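You operate a simulated robot arm through the tools that you are given. There is no shell and no other tool. Be economical: measure what you need, move in short steps, check, and stop when the job is done.

You run a simulated robot arm. Do the job below in one go: nothing can be reset, and whatever is moved stays where it is left.

Task
Put two scoops of lavender in the white scent tin and close it.
Fine: lay the lid on the table; one press of the plunger is a scoop; spill none; slide out, tin back where it stood. Where these are worked on the way, their far stop is far enough and under half their travel is too little: filler slide.

The check looks at the end state, three seconds after you hand in, the way a careful person would. Anything else that was tipped, shoved, dropped, spilled or broken makes it a failure. A push-on lid holds only when it is set on centred and level and pressed home; a screw cap is set on level and turned clockwise until tight.

Robot
A 6-joint arm with a two-finger parallel gripper, fixed in place. Base frame: the origin is at the foot of the arm, x ahead of it, y to its left, z up. Lengths are in m, angles in degrees, forces in N, time in s.
With the tool pointing down near the work surface it reaches from about 0.24 to 0.64 m from the base axis. Its first joint turns from -66.0 to 66.0 degrees. Payload 2.7 kg.
The tool frame sits at the grasp point between the pads (the TCP): z along the fingers, y along the line on which they close. The tips reach 0.023 m beyond it. Largest opening 0.094 m; finger width 0.038, thickness 0.01; the body of the gripper, 0.054 by 0.096 m, starts 0.039 m behind the TCP.
Orientation is that of the tool frame in the base frame, as [roll, pitch, yaw] about the fixed x, y, z axes, in that order (R = Rz(yaw) Ry(pitch) Rx(roll)). With the fingers straight down and closing along the base's y, the tool's x points along the base's -x, its y along +y and its z along -z.

Tools
- The arm moves only by the tool apply_moves. Its argument "moves" is one flat list of numbers, 7 for each row, row after row: the shift along the base's x, y, z in mm, then the turn, a rotation vector about the base's x, y, z in degrees, then the opening, from 0 (shut) to 1 (fully open). In form: [dx, dy, dz, ax, ay, az, gripper, dx, dy, dz, ax, ay, az, gripper, ...]. A call has 1 to 12 rows; each row is the pose to reach, as a shift and turn from the pose commanded when the call began. Each row takes 0.2 s and may step no farther than 0.05 m and 8.6 degrees from the row before; otherwise, or with a gripper value out of range, the whole call is refused. A pose out of reach is approached as far as the arm can. The call stops where the force on the tool passes 60 N (or 10 N more than at its start, if that is more) or the arm is blocked; 0.2 s more then pass. The fingers move at their own pace (about 0.045 m/s each) and stop on an object; they squeeze with about 23 N. The grip force told is the motor's: it shows also when the fingers shut on nothing. Time passes only in rows, and 0.2 s behind the last, so rows that repeat a pose let the fingers close. It gives the time, the measured TCP pose, the force on the tool (base axes), the opening and the grip force at its end, in the units of the frame above (readings bear some noise), with the torque about the TCP (base axes, N m) and any sound that the robot's microphone picked up, and new pictures: "pictures" is both (left out), scene, wrist or none.
- Cameras (640 x 400 px; columns grow to the right, rows downward): "scene" is fixed at [0.0649, -0.4181, 1.4178]; the picture's right is [0.88, -0.48, 0.00], its down [-0.21, -0.38, -0.90] and it looks along [0.44, 0.79, -0.44] (base axes); focal length 338 px, centre (320, 200). "wrist" rides on the gripper at [0.086, 0.016, -0.075] in the tool frame; the picture's right is [-0.18, 0.98, 0.00], its down [-0.58, -0.11, -0.81] and it looks along [-0.79, -0.15, 0.59] (tool axes); focal length 243 px, centre (320, 200). There is no depth. A picture from a camera that has moved, and an enlarged one, comes with that camera's place and axes in the base frame and with its lens.
- zoom(camera, box): a new picture of the part [left, top, right, bottom] of that camera's present view, enlarged. The clock stands still meanwhile.
- job_done(): hands the job in; it is judged then, once.

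Go step by step. Nothing tells you positions but the pictures and the camera data: compare them with the known pose of the tool, close in by small moves and look again before you grip or let go. The budget is 120 turns and 200 pictures, counting those below and the enlarged ones. Unless the task says otherwise, let go and move clear before handing in, and close with one line.

The tools are called after ">>>" by a JSON object that holds its "name" and its "arguments". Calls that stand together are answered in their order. apply_moves: Moves the arm, as the interface text tells. Its arguments: {"type":"object","properties":{"moves":{"type":"array"},"pictures":{"type":"string","enum":["both","scene","wrist","none"]}},"required":["moves"]} The other tools are called the same way: zoom (camera, box) takes an enlarged picture of a part of a camera's view; job_done () hands the job in.

At the start:

```text
clock: 0.0
tcp_pos: [0.3361, 0.0088, 1.2153]
orientation: [179.9, 0.1, -180.0]
contact_force: [0.6, -1.0, 0.2]
torque: [0.03, -0.02, 0.03]
width: 0.094
grip_force: 0.0
```

scene: 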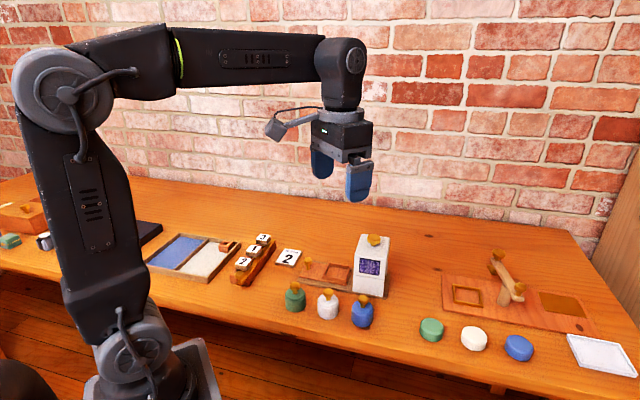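
wrist: 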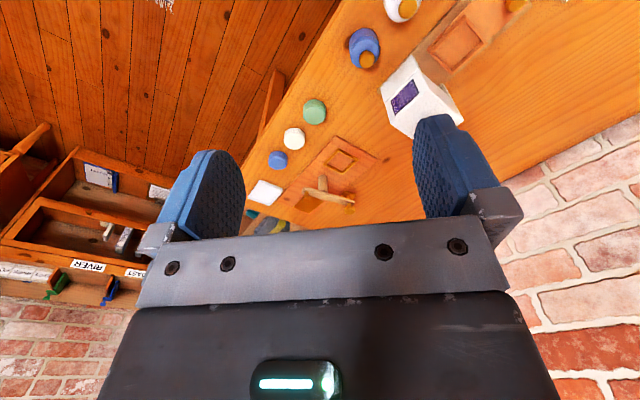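

I see a table with three tins with knobbed lids (green, white, blue), a filler machine with a white hopper with a purple label, and other things. I'll zoom in to make them out.

>>> {"name": "zoom", "arguments": {"camera": "scene", "box": [220, 220, 420, 345]}}

>>> {"name": "zoom", "arguments": {"camera": "scene", "box": [400, 230, 640, 380]}}

>>> {"name": "zoom", "arguments": {"camera": "scene", "box": [0, 180, 240, 330]}}

```text
3.20 times, centred on (320, 282) of scene
camera zoom: at [0.0649, -0.4181, 1.4178], right [0.88, -0.48, 0.0], down [-0.21, -0.38, -0.9], along [0.44, 0.79, -0.44], focal length 1083 px, centre (320, -64)
```

zoom: 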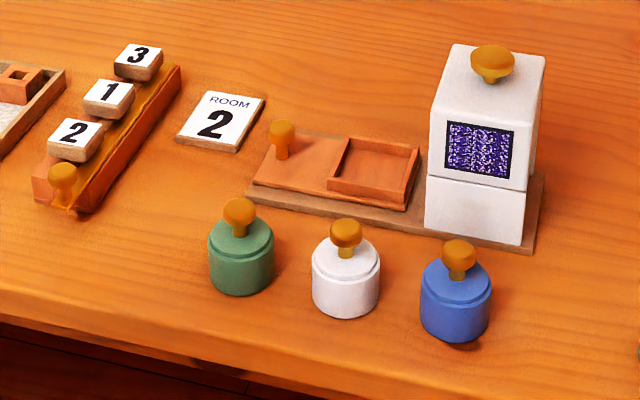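

```text
2.67 times, centred on (520, 305) of scene
camera zoom: at [0.0649, -0.4181, 1.4178], right [0.88, -0.48, 0.0], down [-0.21, -0.38, -0.9], along [0.44, 0.79, -0.44], focal length 903 px, centre (-213, -80)
```

zoom: 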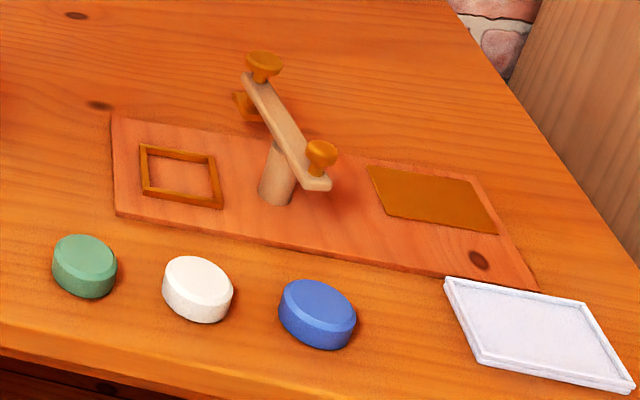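

```text
2.67 times, centred on (120, 255) of scene
camera zoom: at [0.0649, -0.4181, 1.4178], right [0.88, -0.48, 0.0], down [-0.21, -0.38, -0.9], along [0.44, 0.79, -0.44], focal length 903 px, centre (853, 53)
```

zoom: 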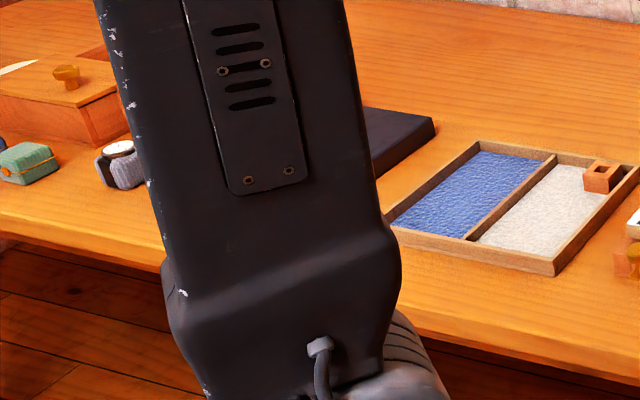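

The white tin stands at about (0.39, 0.13), the filler runs parallel to the row of tins at about 45°, and the table is at z≈0.79. I'll move the gripper above the area, turn it -45° and look.

>>> {"name": "apply_moves", "arguments": {"moves": [5, 25, -25, 0, 0, -7.5, 1, 10, 50, -50, 0, 0, -15, 1, 15, 75, -75, 0, 0, -22.5, 1, 20, 95, -100, 0, 0, -30, 1, 25, 110, -125, 0, 0, -37.5, 1, 30, 120, -150, 0, 0, -45, 1, 30, 120, -150, 0, 0, -45, 1]}}

```text
clock: 1.6
tcp_pos: [0.3656, 0.1312, 1.0669]
orientation: [179.9, 0.0, 134.9]
contact_force: [-0.5, -0.9, 0.2]
torque: [0.01, 0.0, -0.03]
width: 0.0942
grip_force: 0.1
camera wrist: at [0.3171, 0.2041, 1.1415], right [0.83, 0.56, 0.0], down [0.33, -0.49, 0.81], along [0.45, -0.67, -0.59], focal length 243 px, centre (320, 200)
```

scene: 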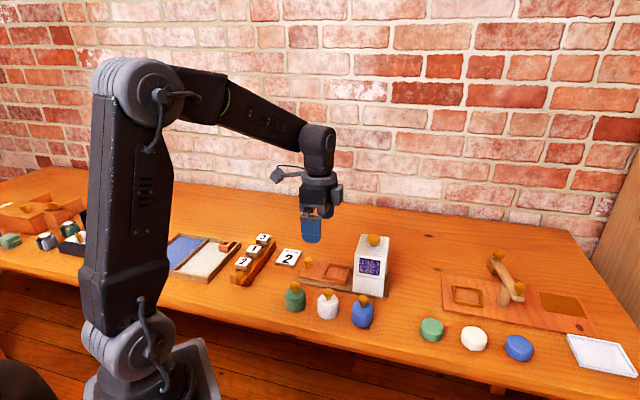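
wrist: 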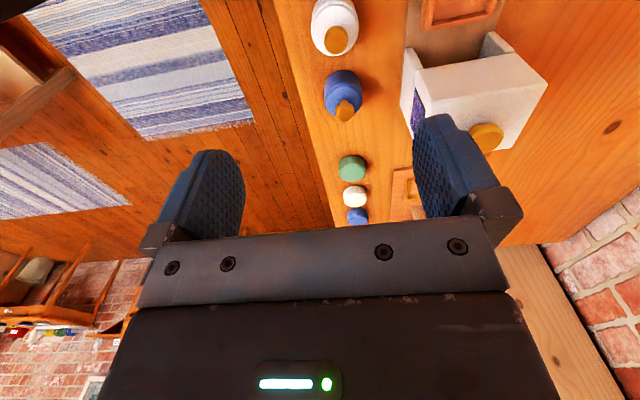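

The white tin's knob is at about (0.390, 0.125, 0.86). I'll go above it and check.

>>> {"name": "apply_moves", "arguments": {"moves": [8, -2, -40, 0, 0, 0, 1, 16, -4, -80, 0, 0, 0, 1, 24, -6, -120, 0, 0, 0, 1, 24, -6, -137, 0, 0, 0, 1, 24, -6, -137, 0, 0, 0, 1]}}

>>> {"name": "zoom", "arguments": {"camera": "scene", "box": [240, 220, 420, 335]}}

```text
clock: 2.8
tcp_pos: [0.3907, 0.1242, 0.9288]
orientation: [-180.0, 0.0, 134.9]
contact_force: [-0.4, -0.6, 0.0]
torque: [0.02, 0.02, -0.02]
width: 0.0938
grip_force: 0.0
camera wrist: at [0.341, 0.1968, 1.0033], right [0.83, 0.56, 0.0], down [0.33, -0.49, 0.81], along [0.46, -0.67, -0.59], focal length 243 px, centre (320, 200)
```

scene: 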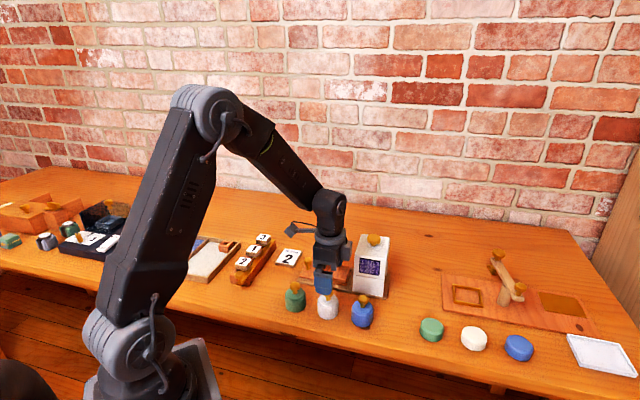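
wrist: 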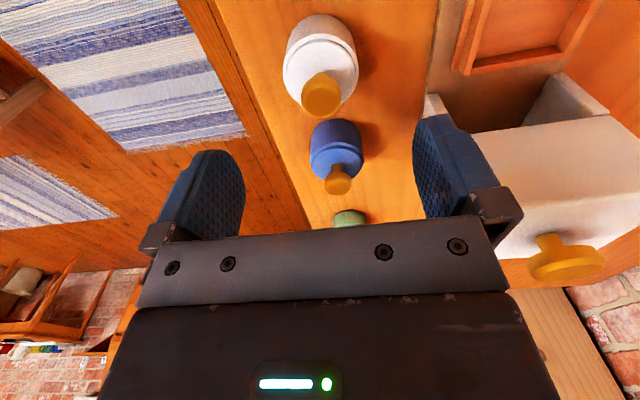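

```text
3.48 times, centred on (330, 278) of scene
camera zoom: at [0.0649, -0.4181, 1.4178], right [0.88, -0.48, 0.0], down [-0.21, -0.38, -0.9], along [0.44, 0.79, -0.44], focal length 1178 px, centre (285, -70)
```

zoom: 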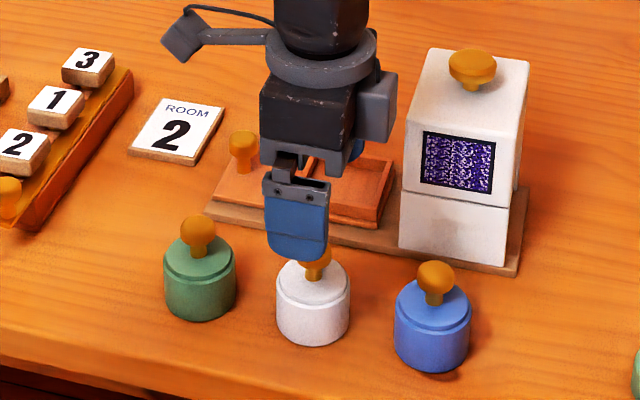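

Knob is centred between the fingers at about (0.390, 0.127, 0.858). Descending to just over the lid top.

>>> {"name": "apply_moves", "arguments": {"moves": [0, 2, -30, 0, 0, 0, 1, 0, 2, -55, 0, 0, 0, 1, 0, 2, -55, 0, 0, 0, 1]}}

>>> {"name": "zoom", "arguments": {"camera": "scene", "box": [280, 260, 376, 320]}}

```text
clock: 3.6
tcp_pos: [0.391, 0.1251, 0.8736]
orientation: [-180.0, 0.0, 135.0]
contact_force: [-0.7, 0.2, -0.3]
torque: [-0.01, -0.02, -0.03]
width: 0.0936
grip_force: 0.0
camera wrist: at [0.341, 0.198, 0.9472], right [0.83, 0.56, 0.0], down [0.33, -0.49, 0.81], along [0.46, -0.67, -0.59], focal length 243 px, centre (320, 200)
```

scene: 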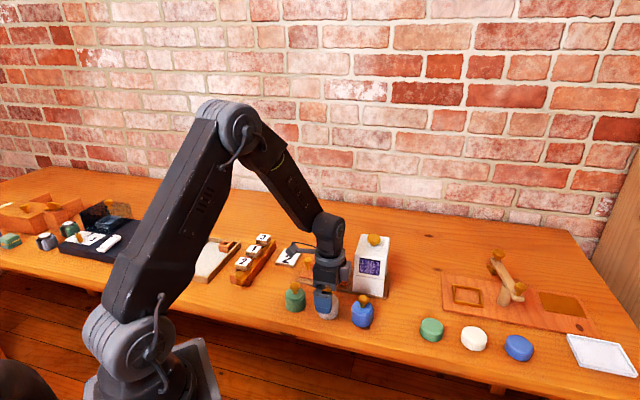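
wrist: 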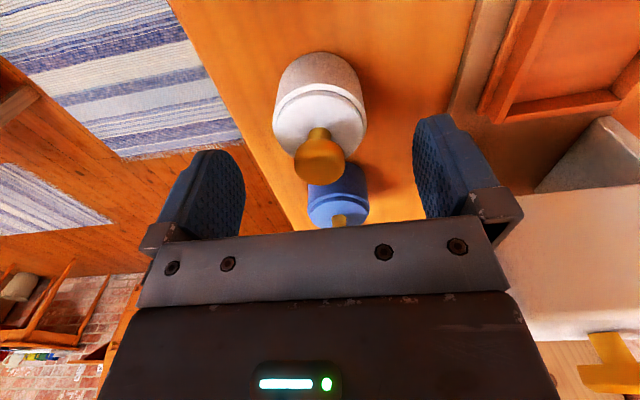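

```text
6.67 times, centred on (328, 290) of scene
camera zoom: at [0.0649, -0.4181, 1.4178], right [0.88, -0.48, 0.0], down [-0.21, -0.38, -0.9], along [0.44, 0.79, -0.44], focal length 2257 px, centre (267, -400)
```

zoom: 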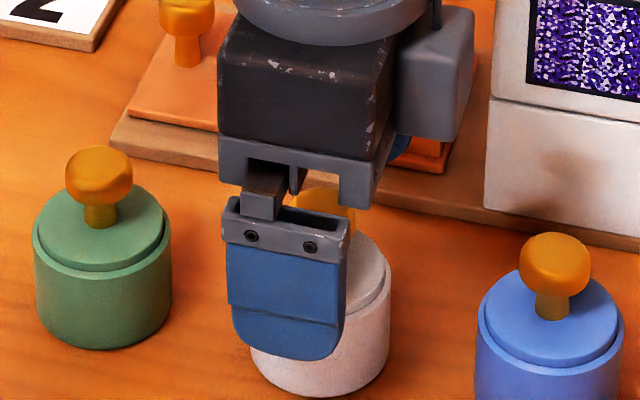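

Knob lies in line with the pads. I'll descend 8 mm and close.

>>> {"name": "apply_moves", "arguments": {"moves": [0, 0, -8, 0, 0, 0, 1, 0, 0, -8, 0, 0, 0, 0, 0, 0, -8, 0, 0, 0, 0, 0, 0, -8, 0, 0, 0, 0, 0, 0, -8, 0, 0, 0, 0, 0, 0, -8, 0, 0, 0, 0, 0, 0, -8, 0, 0, 0, 0], "pictures": "wrist"}}

```text
clock: 5.2
tcp_pos: [0.3901, 0.1249, 0.8656]
orientation: [180.0, 0.0, 135.0]
contact_force: [0.1, -0.5, 0.0]
torque: [-0.02, -0.04, -0.02]
width: 0.0228
grip_force: 22.6
heard: snap
camera wrist: at [0.3407, 0.1977, 0.94], right [0.83, 0.56, 0.0], down [0.33, -0.49, 0.81], along [0.46, -0.67, -0.59], focal length 243 px, centre (320, 200)
```

wrist: 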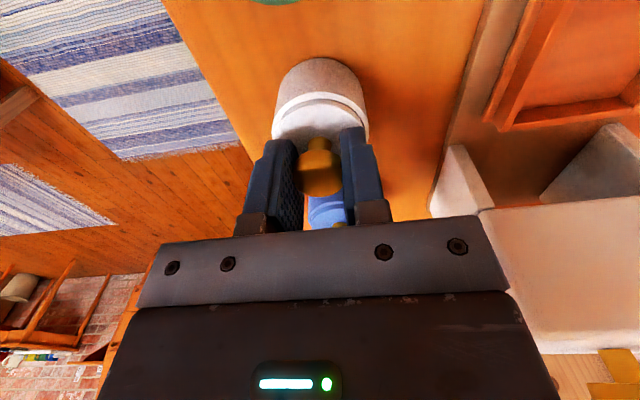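

Gripped at 0.0228 with a "snap". Lifting straight up slowly.

>>> {"name": "apply_moves", "arguments": {"moves": [0, 0, 5, 0, 0, 0, 0, 0, 0, 12, 0, 0, 0, 0, 0, 0, 25, 0, 0, 0, 0, 0, 0, 50, 0, 0, 0, 0]}}

>>> {"name": "zoom", "arguments": {"camera": "scene", "box": [280, 250, 376, 310]}}

```text
clock: 6.2
tcp_pos: [0.3902, 0.1246, 0.9159]
orientation: [180.0, 0.0, 135.0]
contact_force: [0.1, 0.5, -0.3]
torque: [-0.03, -0.02, -0.01]
width: 0.0229
grip_force: 22.8
camera wrist: at [0.3412, 0.1974, 0.9908], right [0.83, 0.56, 0.0], down [0.33, -0.49, 0.81], along [0.46, -0.67, -0.59], focal length 243 px, centre (320, 200)
```

scene: 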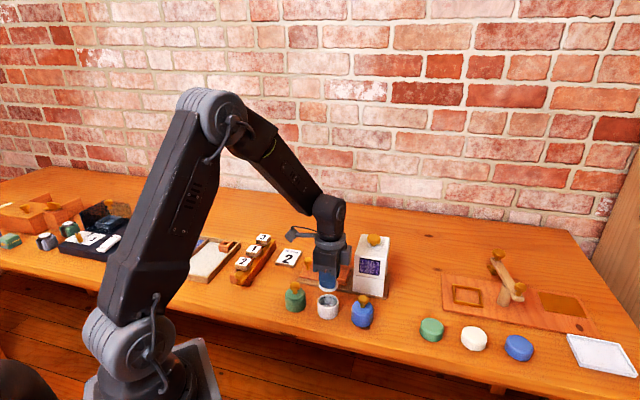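
wrist: 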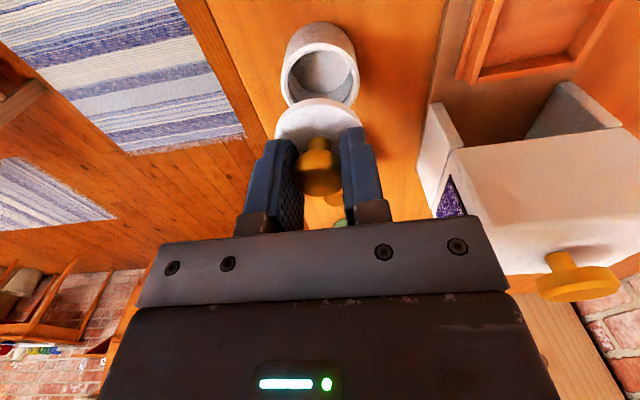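

```text
6.67 times, centred on (328, 280) of scene
camera zoom: at [0.0649, -0.4181, 1.4178], right [0.88, -0.48, 0.0], down [-0.21, -0.38, -0.9], along [0.44, 0.79, -0.44], focal length 2257 px, centre (267, -333)
```

zoom: 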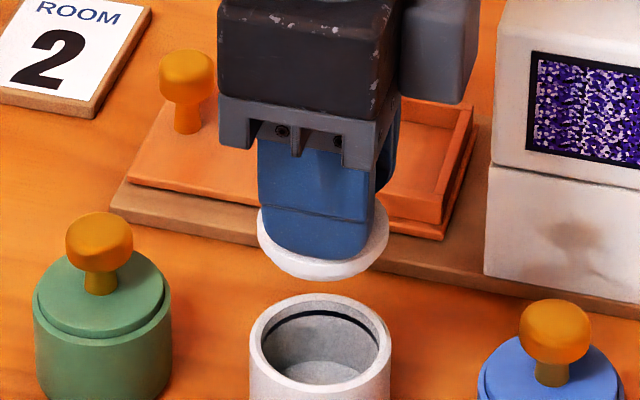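

Lid is off and level. I'll carry it over the blue tin to the free table patch at about (0.525, 0.03).

>>> {"name": "apply_moves", "arguments": {"moves": [0, 0, 30, 0, 0, 0, 0, 5, -3, 50, 0, 0, 0, 0, 35, -25, 50, 0, 0, 0, 0, 65, -47, 50, 0, 0, 0, 0, 95, -69, 50, 0, 0, 0, 0, 125, -90, 50, 0, 0, 0, 0, 135, -95, 40, 0, 0, 0, 0, 135, -95, 0, 0, 0, 0, 0, 135, -95, -30, 0, 0, 0, 0, 135, -95, -60, 0, 0, 0, 0, 135, -95, -60, 0, 0, 0, 0]}}

>>> {"name": "zoom", "arguments": {"camera": "scene", "box": [330, 220, 490, 320]}}

```text
clock: 8.6
tcp_pos: [0.5259, 0.0307, 0.8557]
orientation: [180.0, 0.0, 135.0]
contact_force: [0.1, 0.0, 0.2]
torque: [-0.02, 0.02, 0.01]
width: 0.0224
grip_force: 22.9
camera wrist: at [0.4763, 0.1033, 0.9299], right [0.83, 0.56, 0.0], down [0.33, -0.49, 0.81], along [0.46, -0.67, -0.59], focal length 243 px, centre (320, 200)
```

scene: 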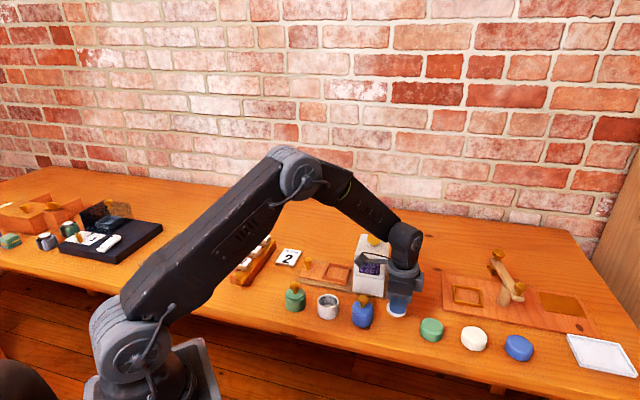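
wrist: 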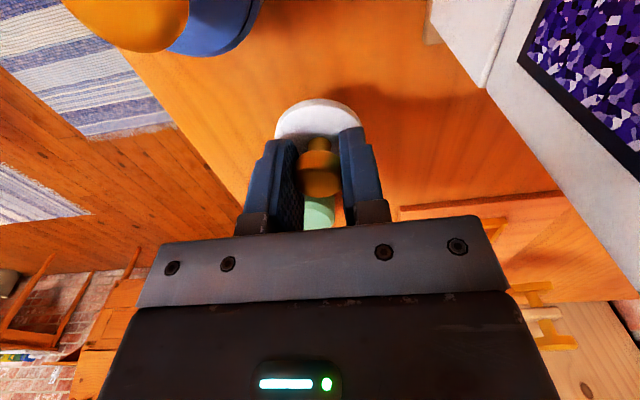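

```text
4.00 times, centred on (410, 270) of scene
camera zoom: at [0.0649, -0.4181, 1.4178], right [0.88, -0.48, 0.0], down [-0.21, -0.38, -0.9], along [0.44, 0.79, -0.44], focal length 1354 px, centre (-40, -80)
```

zoom: 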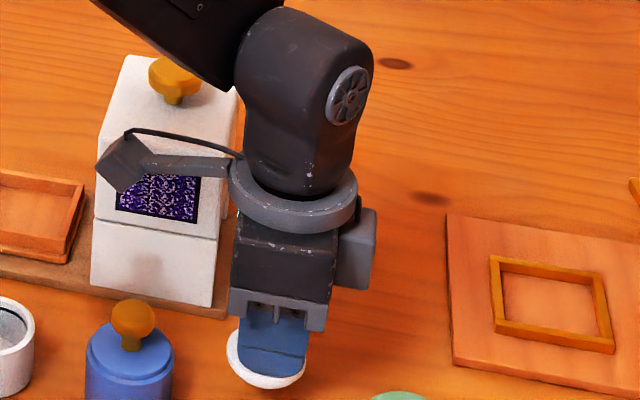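

Clear of the neighbours. I'll lower the lid in small steps until it meets the table.

>>> {"name": "apply_moves", "arguments": {"moves": [0, 0, -8, 0, 0, 0, 0, 0, 0, -14, 0, 0, 0, 0, 0, 0, -17, 0, 0, 0, 0, 0, 0, -19, 0, 0, 0, 0], "pictures": "wrist"}}

>>> {"name": "zoom", "arguments": {"camera": "scene", "box": [360, 270, 440, 330]}}

```text
clock: 9.6
tcp_pos: [0.5253, 0.0312, 0.8368]
orientation: [-180.0, 0.1, 134.9]
contact_force: [0.5, -0.1, -0.2]
torque: [0.0, -0.01, 0.01]
width: 0.0222
grip_force: 23.3
camera wrist: at [0.4762, 0.1033, 0.9114], right [0.83, 0.56, 0.0], down [0.33, -0.49, 0.81], along [0.46, -0.67, -0.59], focal length 243 px, centre (320, 200)
```

wrist: 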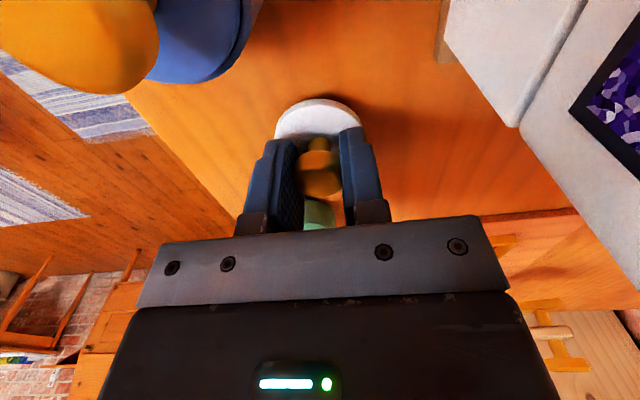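

```text
6.67 times, centred on (400, 300) of scene
camera zoom: at [0.0649, -0.4181, 1.4178], right [0.88, -0.48, 0.0], down [-0.21, -0.38, -0.9], along [0.44, 0.79, -0.44], focal length 2257 px, centre (-213, -467)
```

zoom: 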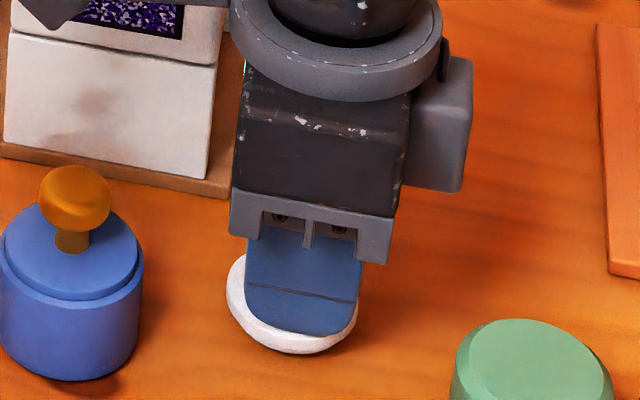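

No contact yet; continue down in 2 mm steps.

>>> {"name": "apply_moves", "arguments": {"moves": [0, 0, -2, 0, 0, 0, 0, 0, 0, -4, 0, 0, 0, 0, 0, 0, -6, 0, 0, 0, 0], "pictures": "none"}}

>>> {"name": "zoom", "arguments": {"camera": "scene", "box": [360, 270, 440, 330]}}

```text
clock: 10.4
tcp_pos: [0.5249, 0.0291, 0.832]
orientation: [179.8, 0.1, 134.9]
contact_force: [-4.4, 0.1, 18.4]
torque: [-0.01, 0.26, 0.03]
width: 0.0226
grip_force: 23.1
```

```text
6.67 times, centred on (400, 300) of scene
camera zoom: at [0.0645, -0.4181, 1.4178], right [0.88, -0.48, 0.0], down [-0.21, -0.38, -0.9], along [0.44, 0.79, -0.44], focal length 2257 px, centre (-213, -467)
```

zoom: 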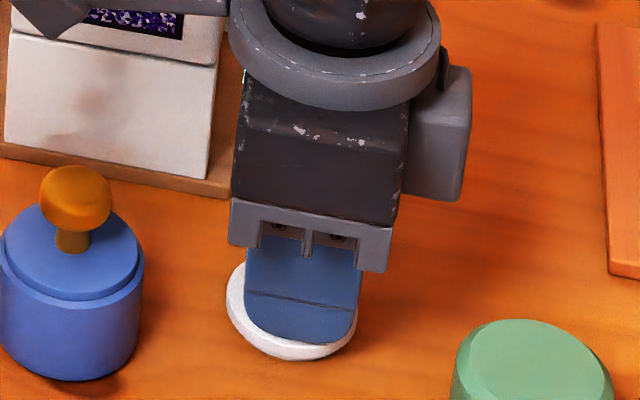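

Contact (18 N): the lid is on the table. Ease up a hair, release, and rise.

>>> {"name": "apply_moves", "arguments": {"moves": [0, 0, 1.5, 0, 0, 0, 0, 0, 0, 1.5, 0, 0, 0, 0.5, 0, 0, 1.5, 0, 0, 0, 0.6, 0, 0, 1.5, 0, 0, 0, 0.6, 0, 0, 30, 0, 0, 0, 0.6, 0, 0, 70, 0, 0, 0, 0.8, 0, 0, 110, 0, 0, 0, 1]}}

>>> {"name": "zoom", "arguments": {"camera": "scene", "box": [320, 250, 440, 330]}}

```text
clock: 12.0
tcp_pos: [0.525, 0.0316, 0.9413]
orientation: [179.9, 0.0, 135.0]
contact_force: [-0.3, -0.1, -0.5]
torque: [0.05, -0.01, 0.0]
width: 0.0938
grip_force: 0.1
camera wrist: at [0.476, 0.1029, 1.0145], right [0.83, 0.56, 0.0], down [0.33, -0.49, 0.81], along [0.46, -0.67, -0.59], focal length 243 px, centre (320, 200)
```

scene: 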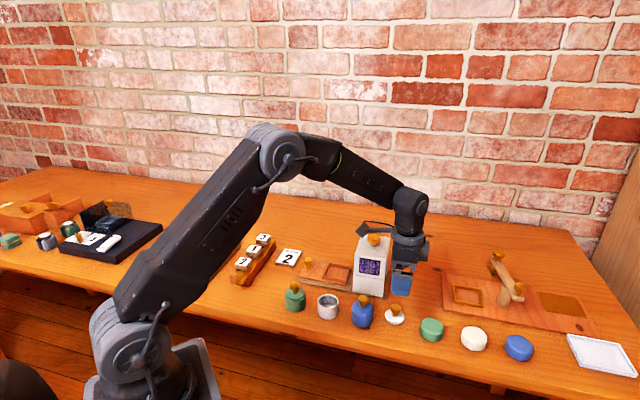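
wrist: 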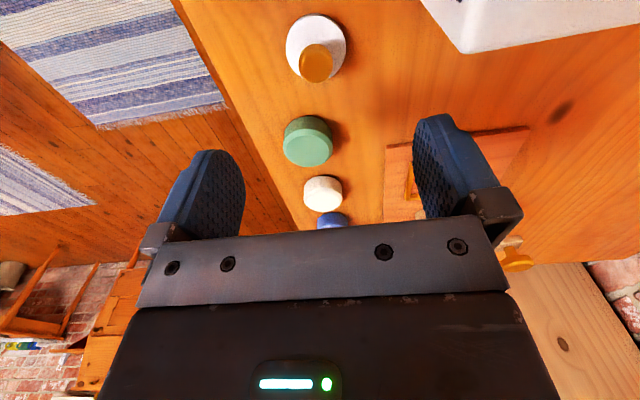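

```text
5.00 times, centred on (380, 290) of scene
camera zoom: at [0.0649, -0.4181, 1.4178], right [0.88, -0.48, 0.0], down [-0.21, -0.38, -0.9], along [0.44, 0.79, -0.44], focal length 1693 px, centre (20, -250)
```

zoom: 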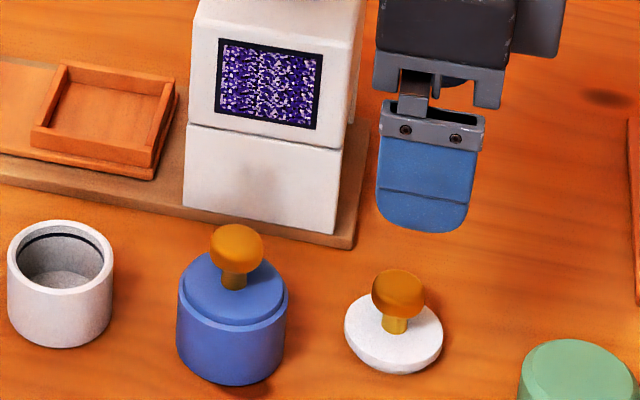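

The lid lies well on the table. Back over the open white tin to check alignment before gripping the body.

>>> {"name": "apply_moves", "arguments": {"moves": [-30, 20, 10, 0, 0, 0, 1, -65, 45, 10, 0, 0, 0, 1, -100, 70, 10, 0, 0, 0, 1, -135, 95, 0, 0, 0, 0, 1, -135, 95, -41, 0, 0, 0, 1, -135, 95, -61, 0, 0, 0, 1, -135, 95, -61, 0, 0, 0, 1]}}

>>> {"name": "zoom", "arguments": {"camera": "scene", "box": [260, 240, 420, 340]}}

```text
clock: 13.6
tcp_pos: [0.3904, 0.1255, 0.8805]
orientation: [180.0, 0.0, 135.0]
contact_force: [0.1, -0.2, 0.0]
torque: [0.03, 0.0, 0.03]
width: 0.0938
grip_force: 0.0
camera wrist: at [0.3418, 0.1981, 0.9545], right [0.83, 0.56, 0.0], down [0.33, -0.49, 0.81], along [0.46, -0.67, -0.59], focal length 243 px, centre (320, 200)
```

scene: 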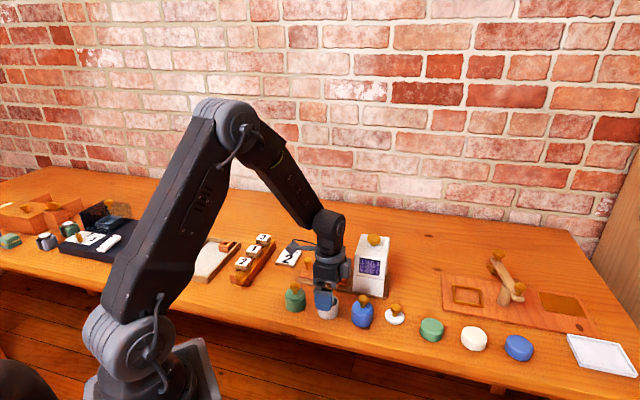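
wrist: 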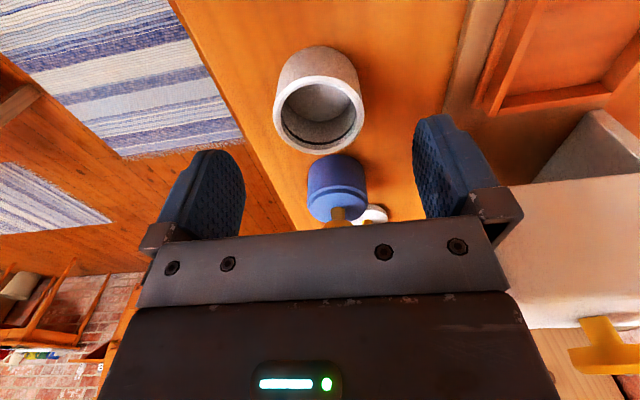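

```text
4.00 times, centred on (340, 290) of scene
camera zoom: at [0.0649, -0.4181, 1.4178], right [0.88, -0.48, 0.0], down [-0.21, -0.38, -0.9], along [0.44, 0.79, -0.44], focal length 1354 px, centre (240, -160)
```

zoom: 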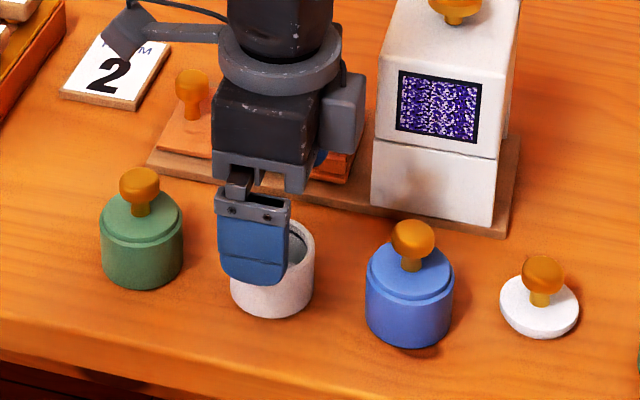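

Tin is centred under the fingers. I'll descend to grip the upper part of the body (so the tips stay above the pocket walls later).

>>> {"name": "apply_moves", "arguments": {"moves": [0, 0, -25, 0, 0, 0, 1, 0, 0, -41, 0, 0, 0, 1, 0, 0, -41, 0, 0, 0, 0.45, 0, 0, -41, 0, 0, 0, 0.45, 0, 0, -41, 0, 0, 0, 0.45, 0, 0, -41, 0, 0, 0, 0.45, 0, 0, -41, 0, 0, 0, 0.45]}}

>>> {"name": "zoom", "arguments": {"camera": "scene", "box": [280, 260, 376, 320]}}

```text
clock: 15.2
tcp_pos: [0.3906, 0.125, 0.838]
orientation: [179.9, 0.0, 135.0]
contact_force: [-0.3, 0.3, 1.1]
torque: [-0.02, 0.02, 0.03]
width: 0.0511
grip_force: 23.1
camera wrist: at [0.3411, 0.1977, 0.9138], right [0.83, 0.56, 0.0], down [0.33, -0.49, 0.81], along [0.46, -0.67, -0.59], focal length 243 px, centre (320, 200)
```

scene: 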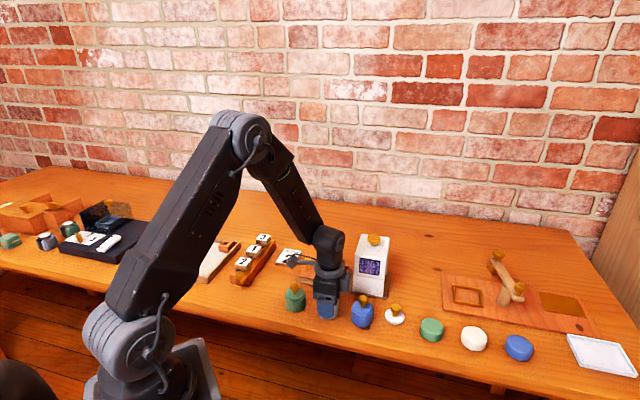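
wrist: 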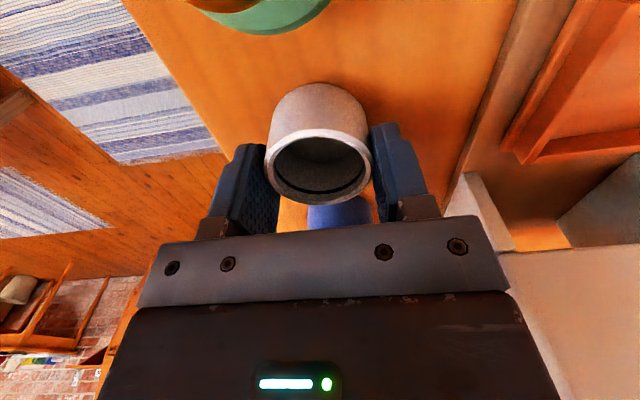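

```text
6.67 times, centred on (328, 290) of scene
camera zoom: at [0.0649, -0.4181, 1.4178], right [0.88, -0.48, 0.0], down [-0.21, -0.38, -0.9], along [0.44, 0.79, -0.44], focal length 2257 px, centre (267, -400)
```

zoom: 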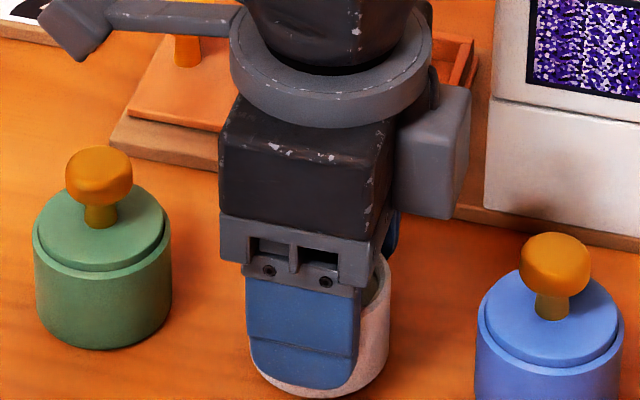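

Gripped (51 mm). Lift and look at the pocket.

>>> {"name": "apply_moves", "arguments": {"moves": [0, 0, 10, 0, 0, 0, 0.45, 0, 0, 40, 0, 0, 0, 0.45, 0, 0, 70, 0, 0, 0, 0.45, 15, 25, 90, 0, 0, 0, 0.45, 30, 60, 90, 0, 0, 0, 0.45, 45, 95, 90, 0, 0, 0, 0.45, 60, 120, 90, 0, 0, 0, 0.45, 60, 120, 90, 0, 0, 0, 0.45]}}

>>> {"name": "zoom", "arguments": {"camera": "scene", "box": [280, 220, 408, 300]}}

```text
clock: 17.0
tcp_pos: [0.4515, 0.2438, 0.9307]
orientation: [180.0, 0.0, 135.0]
contact_force: [0.6, -0.1, -1.1]
torque: [0.02, -0.03, 0.02]
width: 0.0516
grip_force: 23.4
camera wrist: at [0.4016, 0.3162, 1.0045], right [0.83, 0.56, 0.0], down [0.33, -0.49, 0.81], along [0.46, -0.67, -0.59], focal length 243 px, centre (320, 200)
```

scene: 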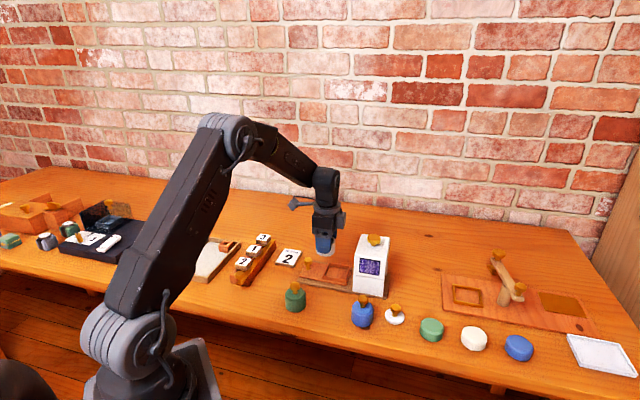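
wrist: 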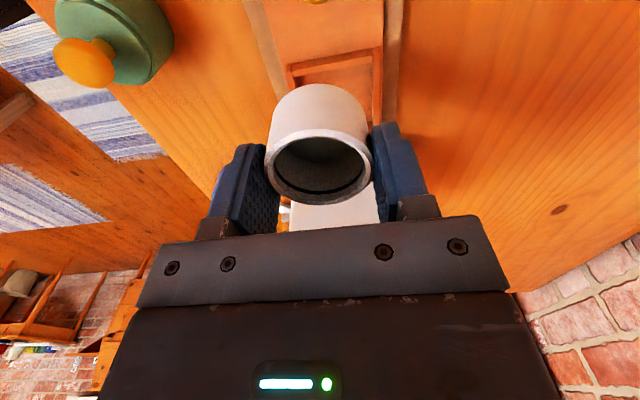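

```text
5.00 times, centred on (344, 260) of scene
camera zoom: at [0.065, -0.418, 1.4178], right [0.88, -0.48, 0.0], down [-0.21, -0.38, -0.9], along [0.44, 0.79, -0.44], focal length 1693 px, centre (200, -100)
```

zoom: 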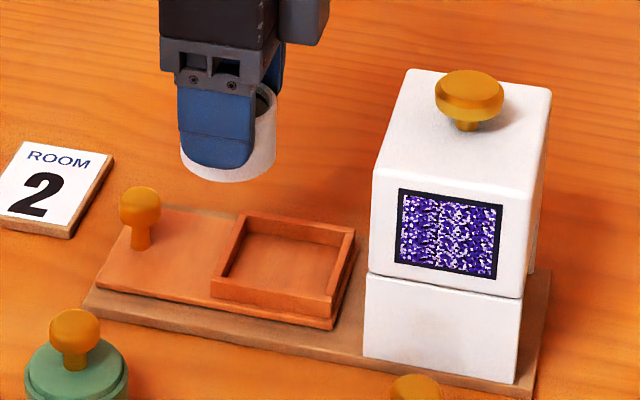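

Tin is held over the slide. I'll raise it over the estimated pocket centre so the wrist camera sees the pocket past the tin.

>>> {"name": "apply_moves", "arguments": {"moves": [10, -8, 30, 0, 0, 0, 0.45, 25, -21, 60, 0, 0, 0, 0.45, 25, -21, 90, 0, 0, 0, 0.45, 25, -21, 90, 0, 0, 0, 0.45], "pictures": "wrist"}}

>>> {"name": "zoom", "arguments": {"camera": "wrist", "box": [220, 0, 420, 125]}}

```text
clock: 18.0
tcp_pos: [0.4745, 0.2241, 1.0203]
orientation: [180.0, 0.1, 134.9]
contact_force: [0.6, 0.2, -1.7]
torque: [0.02, -0.02, 0.0]
width: 0.0512
grip_force: 23.0
camera wrist: at [0.4252, 0.2958, 1.0946], right [0.83, 0.56, 0.0], down [0.33, -0.49, 0.81], along [0.46, -0.67, -0.59], focal length 243 px, centre (320, 200)
```

wrist: 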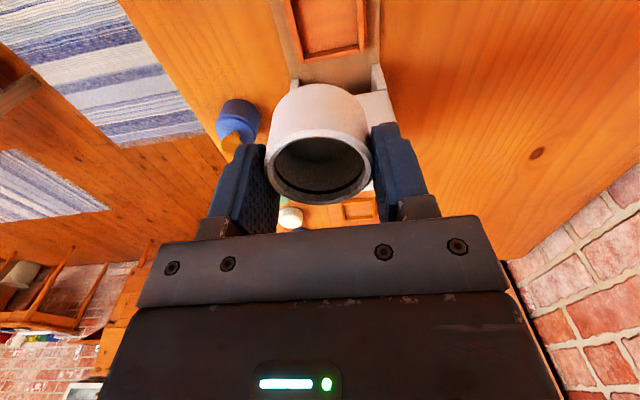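

```text
3.20 times, centred on (320, 62) of wrist
camera zoom: at [0.4252, 0.2958, 1.0946], right [0.83, 0.56, 0.0], down [0.33, -0.49, 0.81], along [0.46, -0.67, -0.59], focal length 776 px, centre (320, 640)
```

zoom: 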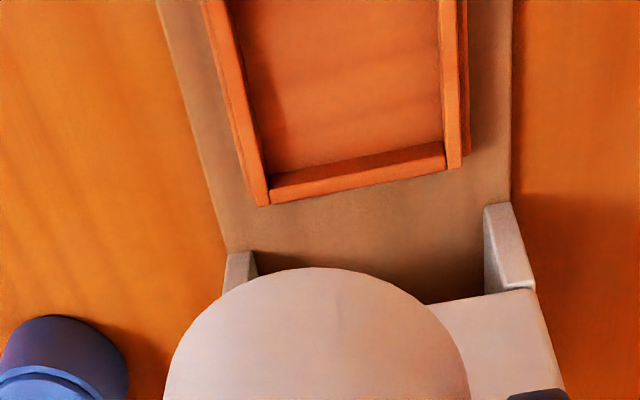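

The pocket lies at about (0.481, 0.227), direction -45.5°. Before descending I check how far the gripper's side box reaches toward the hopper.

>>> {"name": "zoom", "arguments": {"camera": "scene", "box": [290, 170, 418, 250]}}

>>> {"name": "zoom", "arguments": {"camera": "scene", "box": [300, 220, 412, 290]}}

```text
5.00 times, centred on (354, 210) of scene
camera zoom: at [0.0649, -0.4181, 1.4178], right [0.88, -0.48, 0.0], down [-0.21, -0.38, -0.9], along [0.44, 0.79, -0.44], focal length 1693 px, centre (150, 150)
```

zoom: 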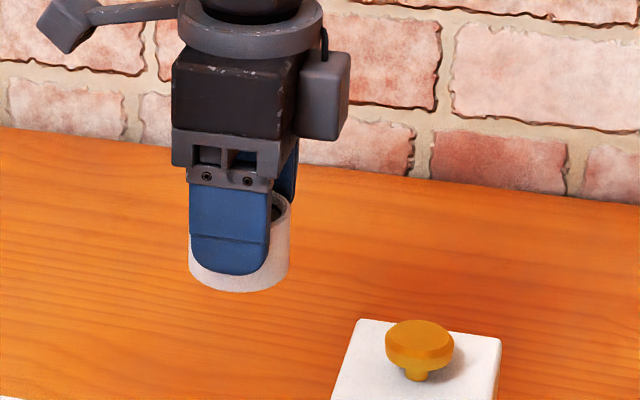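

```text
5.71 times, centred on (356, 255) of scene
camera zoom: at [0.0649, -0.4181, 1.4178], right [0.88, -0.48, 0.0], down [-0.21, -0.38, -0.9], along [0.44, 0.79, -0.44], focal length 1934 px, centre (114, -114)
```

zoom: 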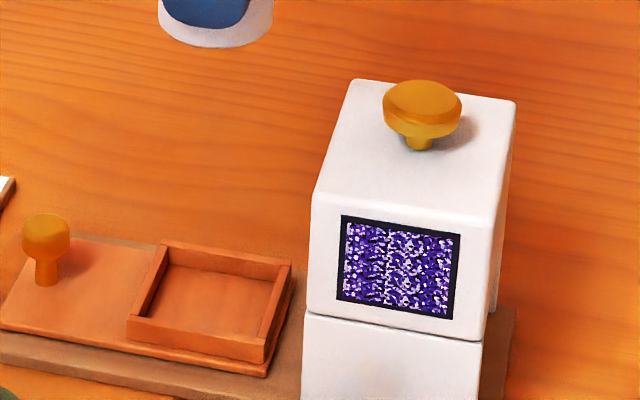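

Clearance between the gripper's side box and the hopper is only several mm, so I'll descend in stages, first to z≈0.92, and inspect.

>>> {"name": "apply_moves", "arguments": {"moves": [9.3, 1.9, -35, 0, 0, 0, 0.45, 9.3, 1.9, -70, 0, 0, 0, 0.45, 9.3, 1.9, -100, 0, 0, 0, 0.45, 9.3, 1.9, -100, 0, 0, 0, 0.45], "pictures": "wrist"}}

>>> {"name": "zoom", "arguments": {"camera": "scene", "box": [296, 200, 408, 270]}}

>>> {"name": "zoom", "arguments": {"camera": "wrist", "box": [200, 0, 440, 150]}}

```text
clock: 19.0
tcp_pos: [0.4838, 0.2268, 0.9191]
orientation: [-180.0, 0.0, 135.0]
contact_force: [-0.1, -0.1, 0.0]
torque: [-0.01, 0.0, -0.01]
width: 0.0512
grip_force: 23.0
camera wrist: at [0.4342, 0.2992, 0.9934], right [0.83, 0.56, 0.0], down [0.33, -0.49, 0.81], along [0.46, -0.67, -0.59], focal length 243 px, centre (320, 200)
```

wrist: 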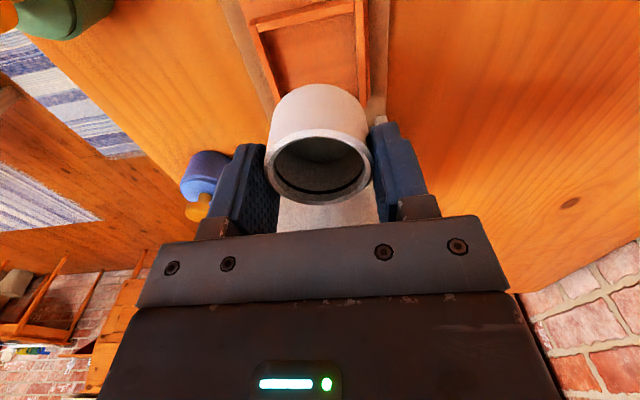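

```text
5.71 times, centred on (352, 235) of scene
camera zoom: at [0.0649, -0.4181, 1.4178], right [0.88, -0.48, 0.0], down [-0.21, -0.38, -0.9], along [0.44, 0.79, -0.44], focal length 1934 px, centre (137, 0)
```

zoom: 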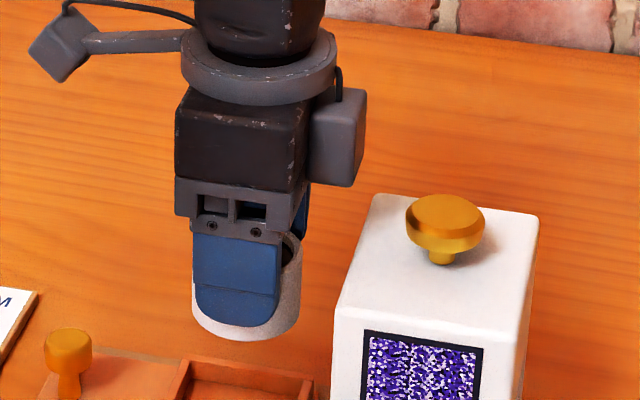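

```text
2.67 times, centred on (320, 75) of wrist
camera zoom: at [0.4342, 0.2992, 0.9934], right [0.83, 0.56, 0.0], down [0.33, -0.49, 0.81], along [0.46, -0.67, -0.59], focal length 647 px, centre (320, 533)
```

zoom: 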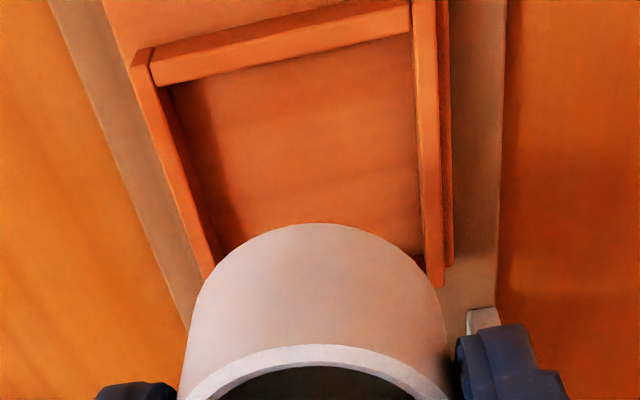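

The box would nearly touch the hopper, so I'll set the tin back on its spot and regrip it with the gripper shifted ~14 mm away from the hopper side.

>>> {"name": "apply_moves", "arguments": {"moves": [-15, -25, 10, 0, 0, 0, 0.45, -40, -60, 10, 0, 0, 0, 0.45, -70, -90, 10, 0, 0, 0, 0.45, -93.2, -101.8, 0, 0, 0, 0, 0.45, -93.2, -101.8, -40, 0, 0, 0, 0.45, -93.2, -101.8, -70, 0, 0, 0, 0.45, -93.2, -101.8, -76, 0, 0, 0, 0.45, -93.2, -101.8, -78, 0, 0, 0, 0.45, -93.2, -101.8, -78, 0, 0, 0, 0.45], "pictures": "wrist"}}

>>> {"name": "zoom", "arguments": {"camera": "scene", "box": [280, 260, 376, 320]}}

```text
clock: 21.0
tcp_pos: [0.3919, 0.1246, 0.8417]
orientation: [180.0, -0.1, 135.0]
contact_force: [-0.4, 0.0, 0.1]
torque: [0.01, -0.03, 0.0]
width: 0.0514
grip_force: 23.2
camera wrist: at [0.3425, 0.1973, 0.9158], right [0.83, 0.56, 0.0], down [0.33, -0.49, 0.81], along [0.46, -0.67, -0.59], focal length 243 px, centre (320, 200)
```

wrist: 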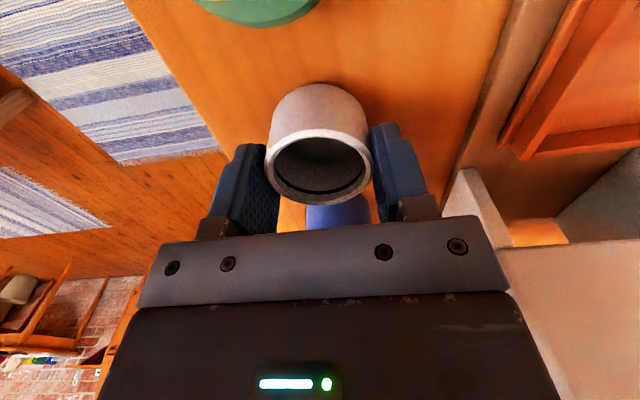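

```text
6.67 times, centred on (328, 290) of scene
camera zoom: at [0.0649, -0.4181, 1.4178], right [0.88, -0.48, 0.0], down [-0.21, -0.38, -0.9], along [0.44, 0.79, -0.44], focal length 2257 px, centre (267, -400)
```

zoom: 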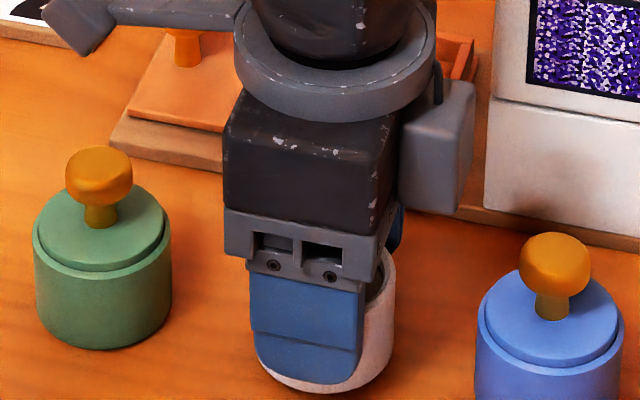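

Not yet touching; lower the last couple of mm onto the table.

>>> {"name": "apply_moves", "arguments": {"moves": [-1, 0, -1, 0, 0, 0, 0.45, -1, 0, -2, 0, 0, 0, 0.45, -1, 0, -3, 0, 0, 0, 0.45], "pictures": "none"}}

```text
clock: 21.8
tcp_pos: [0.3918, 0.1237, 0.8399]
orientation: [180.0, 0.0, 135.0]
contact_force: [-5.9, 0.8, 14.6]
torque: [-0.01, 0.31, 0.03]
width: 0.0516
grip_force: 22.8
```

Contact. Release, shift 14 mm toward the handle side, and regrip.

>>> {"name": "apply_moves", "arguments": {"moves": [0, 0, 2, 0, 0, 0, 0.45, 0, 0, 2, 0, 0, 0, 0.9, 0, 0, 2, 0, 0, 0, 0.9, 0, 0, 2, 0, 0, 0, 0.9, -5, 5, 2, 0, 0, 0, 0.9, -10, 10.3, 2, 0, 0, 0, 0.9, -10, 10.3, 2, 0, 0, 0, 0.9], "pictures": "wrist"}}

>>> {"name": "zoom", "arguments": {"camera": "scene", "box": [280, 260, 376, 320]}}

```text
clock: 23.4
tcp_pos: [0.3805, 0.1351, 0.8409]
orientation: [-180.0, 0.0, 135.0]
contact_force: [0.0, 0.0, -0.8]
torque: [0.0, 0.02, 0.01]
width: 0.0847
grip_force: 0.1
camera wrist: at [0.3314, 0.2069, 0.9148], right [0.83, 0.56, 0.0], down [0.33, -0.49, 0.81], along [0.46, -0.67, -0.59], focal length 243 px, centre (320, 200)
```

wrist: 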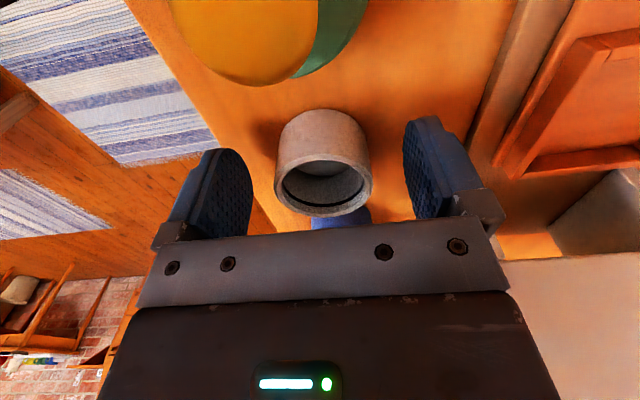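

```text
6.67 times, centred on (328, 290) of scene
camera zoom: at [0.0649, -0.4181, 1.4178], right [0.88, -0.48, 0.0], down [-0.21, -0.38, -0.9], along [0.44, 0.79, -0.44], focal length 2257 px, centre (267, -400)
```

zoom: 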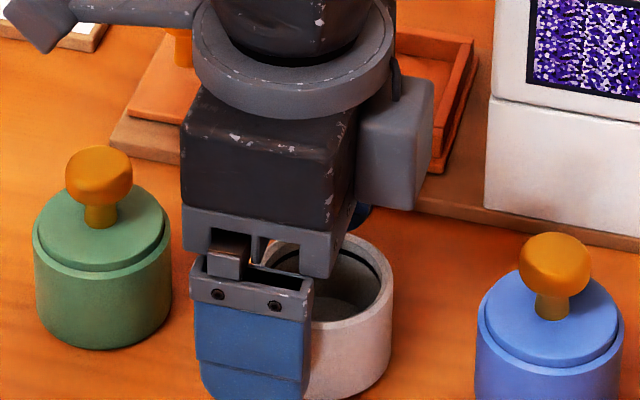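

Offset is as planned. Close and lift.

>>> {"name": "apply_moves", "arguments": {"moves": [0, 0, -1, 0, 0, 0, 0.45, 0, 0, -1, 0, 0, 0, 0.45, 0, 0, -1, 0, 0, 0, 0.45, 0, 0, -1, 0, 0, 0, 0.45, 0, 0, -1, 0, 0, 0, 0.45], "pictures": "wrist"}}

```text
clock: 24.6
tcp_pos: [0.38, 0.1333, 0.8385]
orientation: [180.0, 0.0, 135.0]
contact_force: [0.5, 1.4, 1.0]
torque: [0.04, -0.02, 0.02]
width: 0.0516
grip_force: 22.6
camera wrist: at [0.3314, 0.2064, 0.9137], right [0.83, 0.56, 0.0], down [0.33, -0.49, 0.81], along [0.46, -0.67, -0.59], focal length 243 px, centre (320, 200)
```

wrist: 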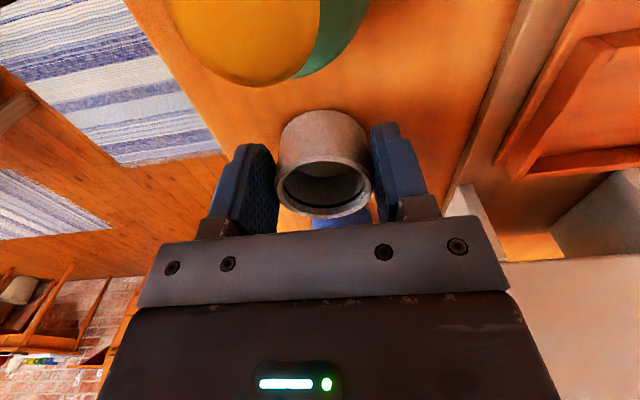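

Lift and carry to over the pocket with the new grip.

>>> {"name": "apply_moves", "arguments": {"moves": [0, 0, 10, 0, 0, 0, 0.45, 0, 0, 50, 0, 0, 0, 0.45, 0, 0, 80, 0, 0, 0, 0.45, 20, 30, 85, 0, 0, 0, 0.45, 50, 60, 85, 0, 0, 0, 0.45, 80, 90, 85, 0, 0, 0, 0.45, 94.5, 99.7, 80, 0, 0, 0, 0.45, 94.5, 99.7, 70, 0, 0, 0, 0.45, 94.5, 99.7, 60, 0, 0, 0, 0.45, 94.5, 99.7, 60, 0, 0, 0, 0.45], "pictures": "wrist"}}

>>> {"name": "zoom", "arguments": {"camera": "scene", "box": [288, 210, 400, 280]}}

>>> {"name": "zoom", "arguments": {"camera": "wrist", "box": [200, 0, 440, 150]}}

```text
clock: 26.8
tcp_pos: [0.4748, 0.2332, 0.8996]
orientation: [-180.0, 0.0, 135.0]
contact_force: [1.0, 0.4, -1.1]
torque: [0.02, 0.0, -0.01]
width: 0.0515
grip_force: 23.2
camera wrist: at [0.4258, 0.3071, 0.9739], right [0.83, 0.56, 0.0], down [0.33, -0.49, 0.81], along [0.46, -0.67, -0.59], focal length 243 px, centre (320, 200)
```

wrist: 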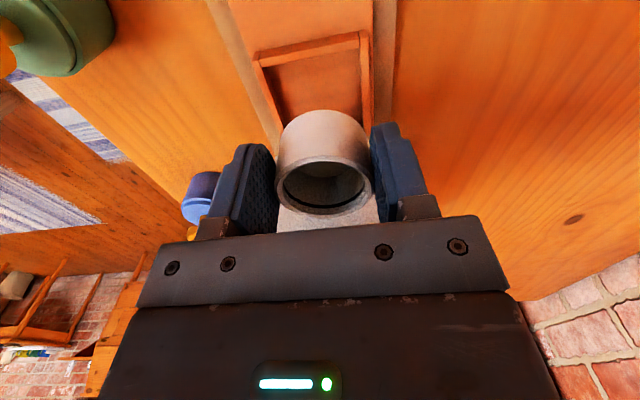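

```text
5.71 times, centred on (344, 245) of scene
camera zoom: at [0.0649, -0.4181, 1.4178], right [0.88, -0.48, 0.0], down [-0.21, -0.38, -0.9], along [0.44, 0.79, -0.44], focal length 1934 px, centre (183, -57)
```

zoom: 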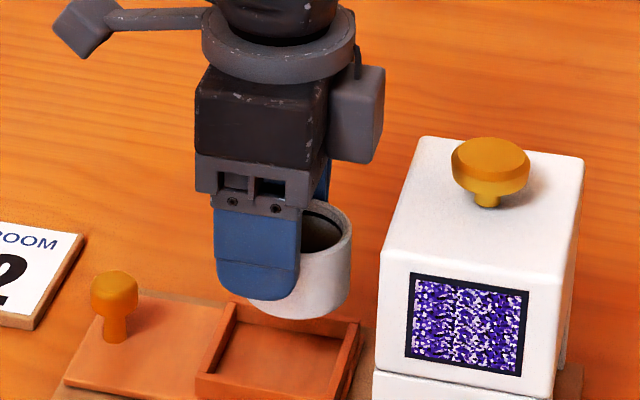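

```text
2.67 times, centred on (320, 75) of wrist
camera zoom: at [0.4258, 0.3071, 0.9739], right [0.83, 0.56, 0.0], down [0.33, -0.49, 0.81], along [0.46, -0.67, -0.59], focal length 647 px, centre (320, 533)
```

zoom: 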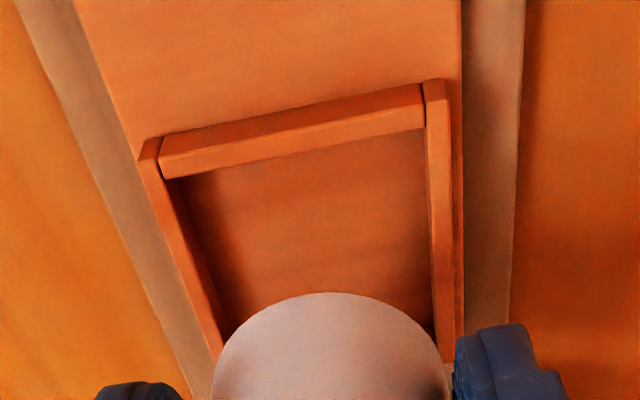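

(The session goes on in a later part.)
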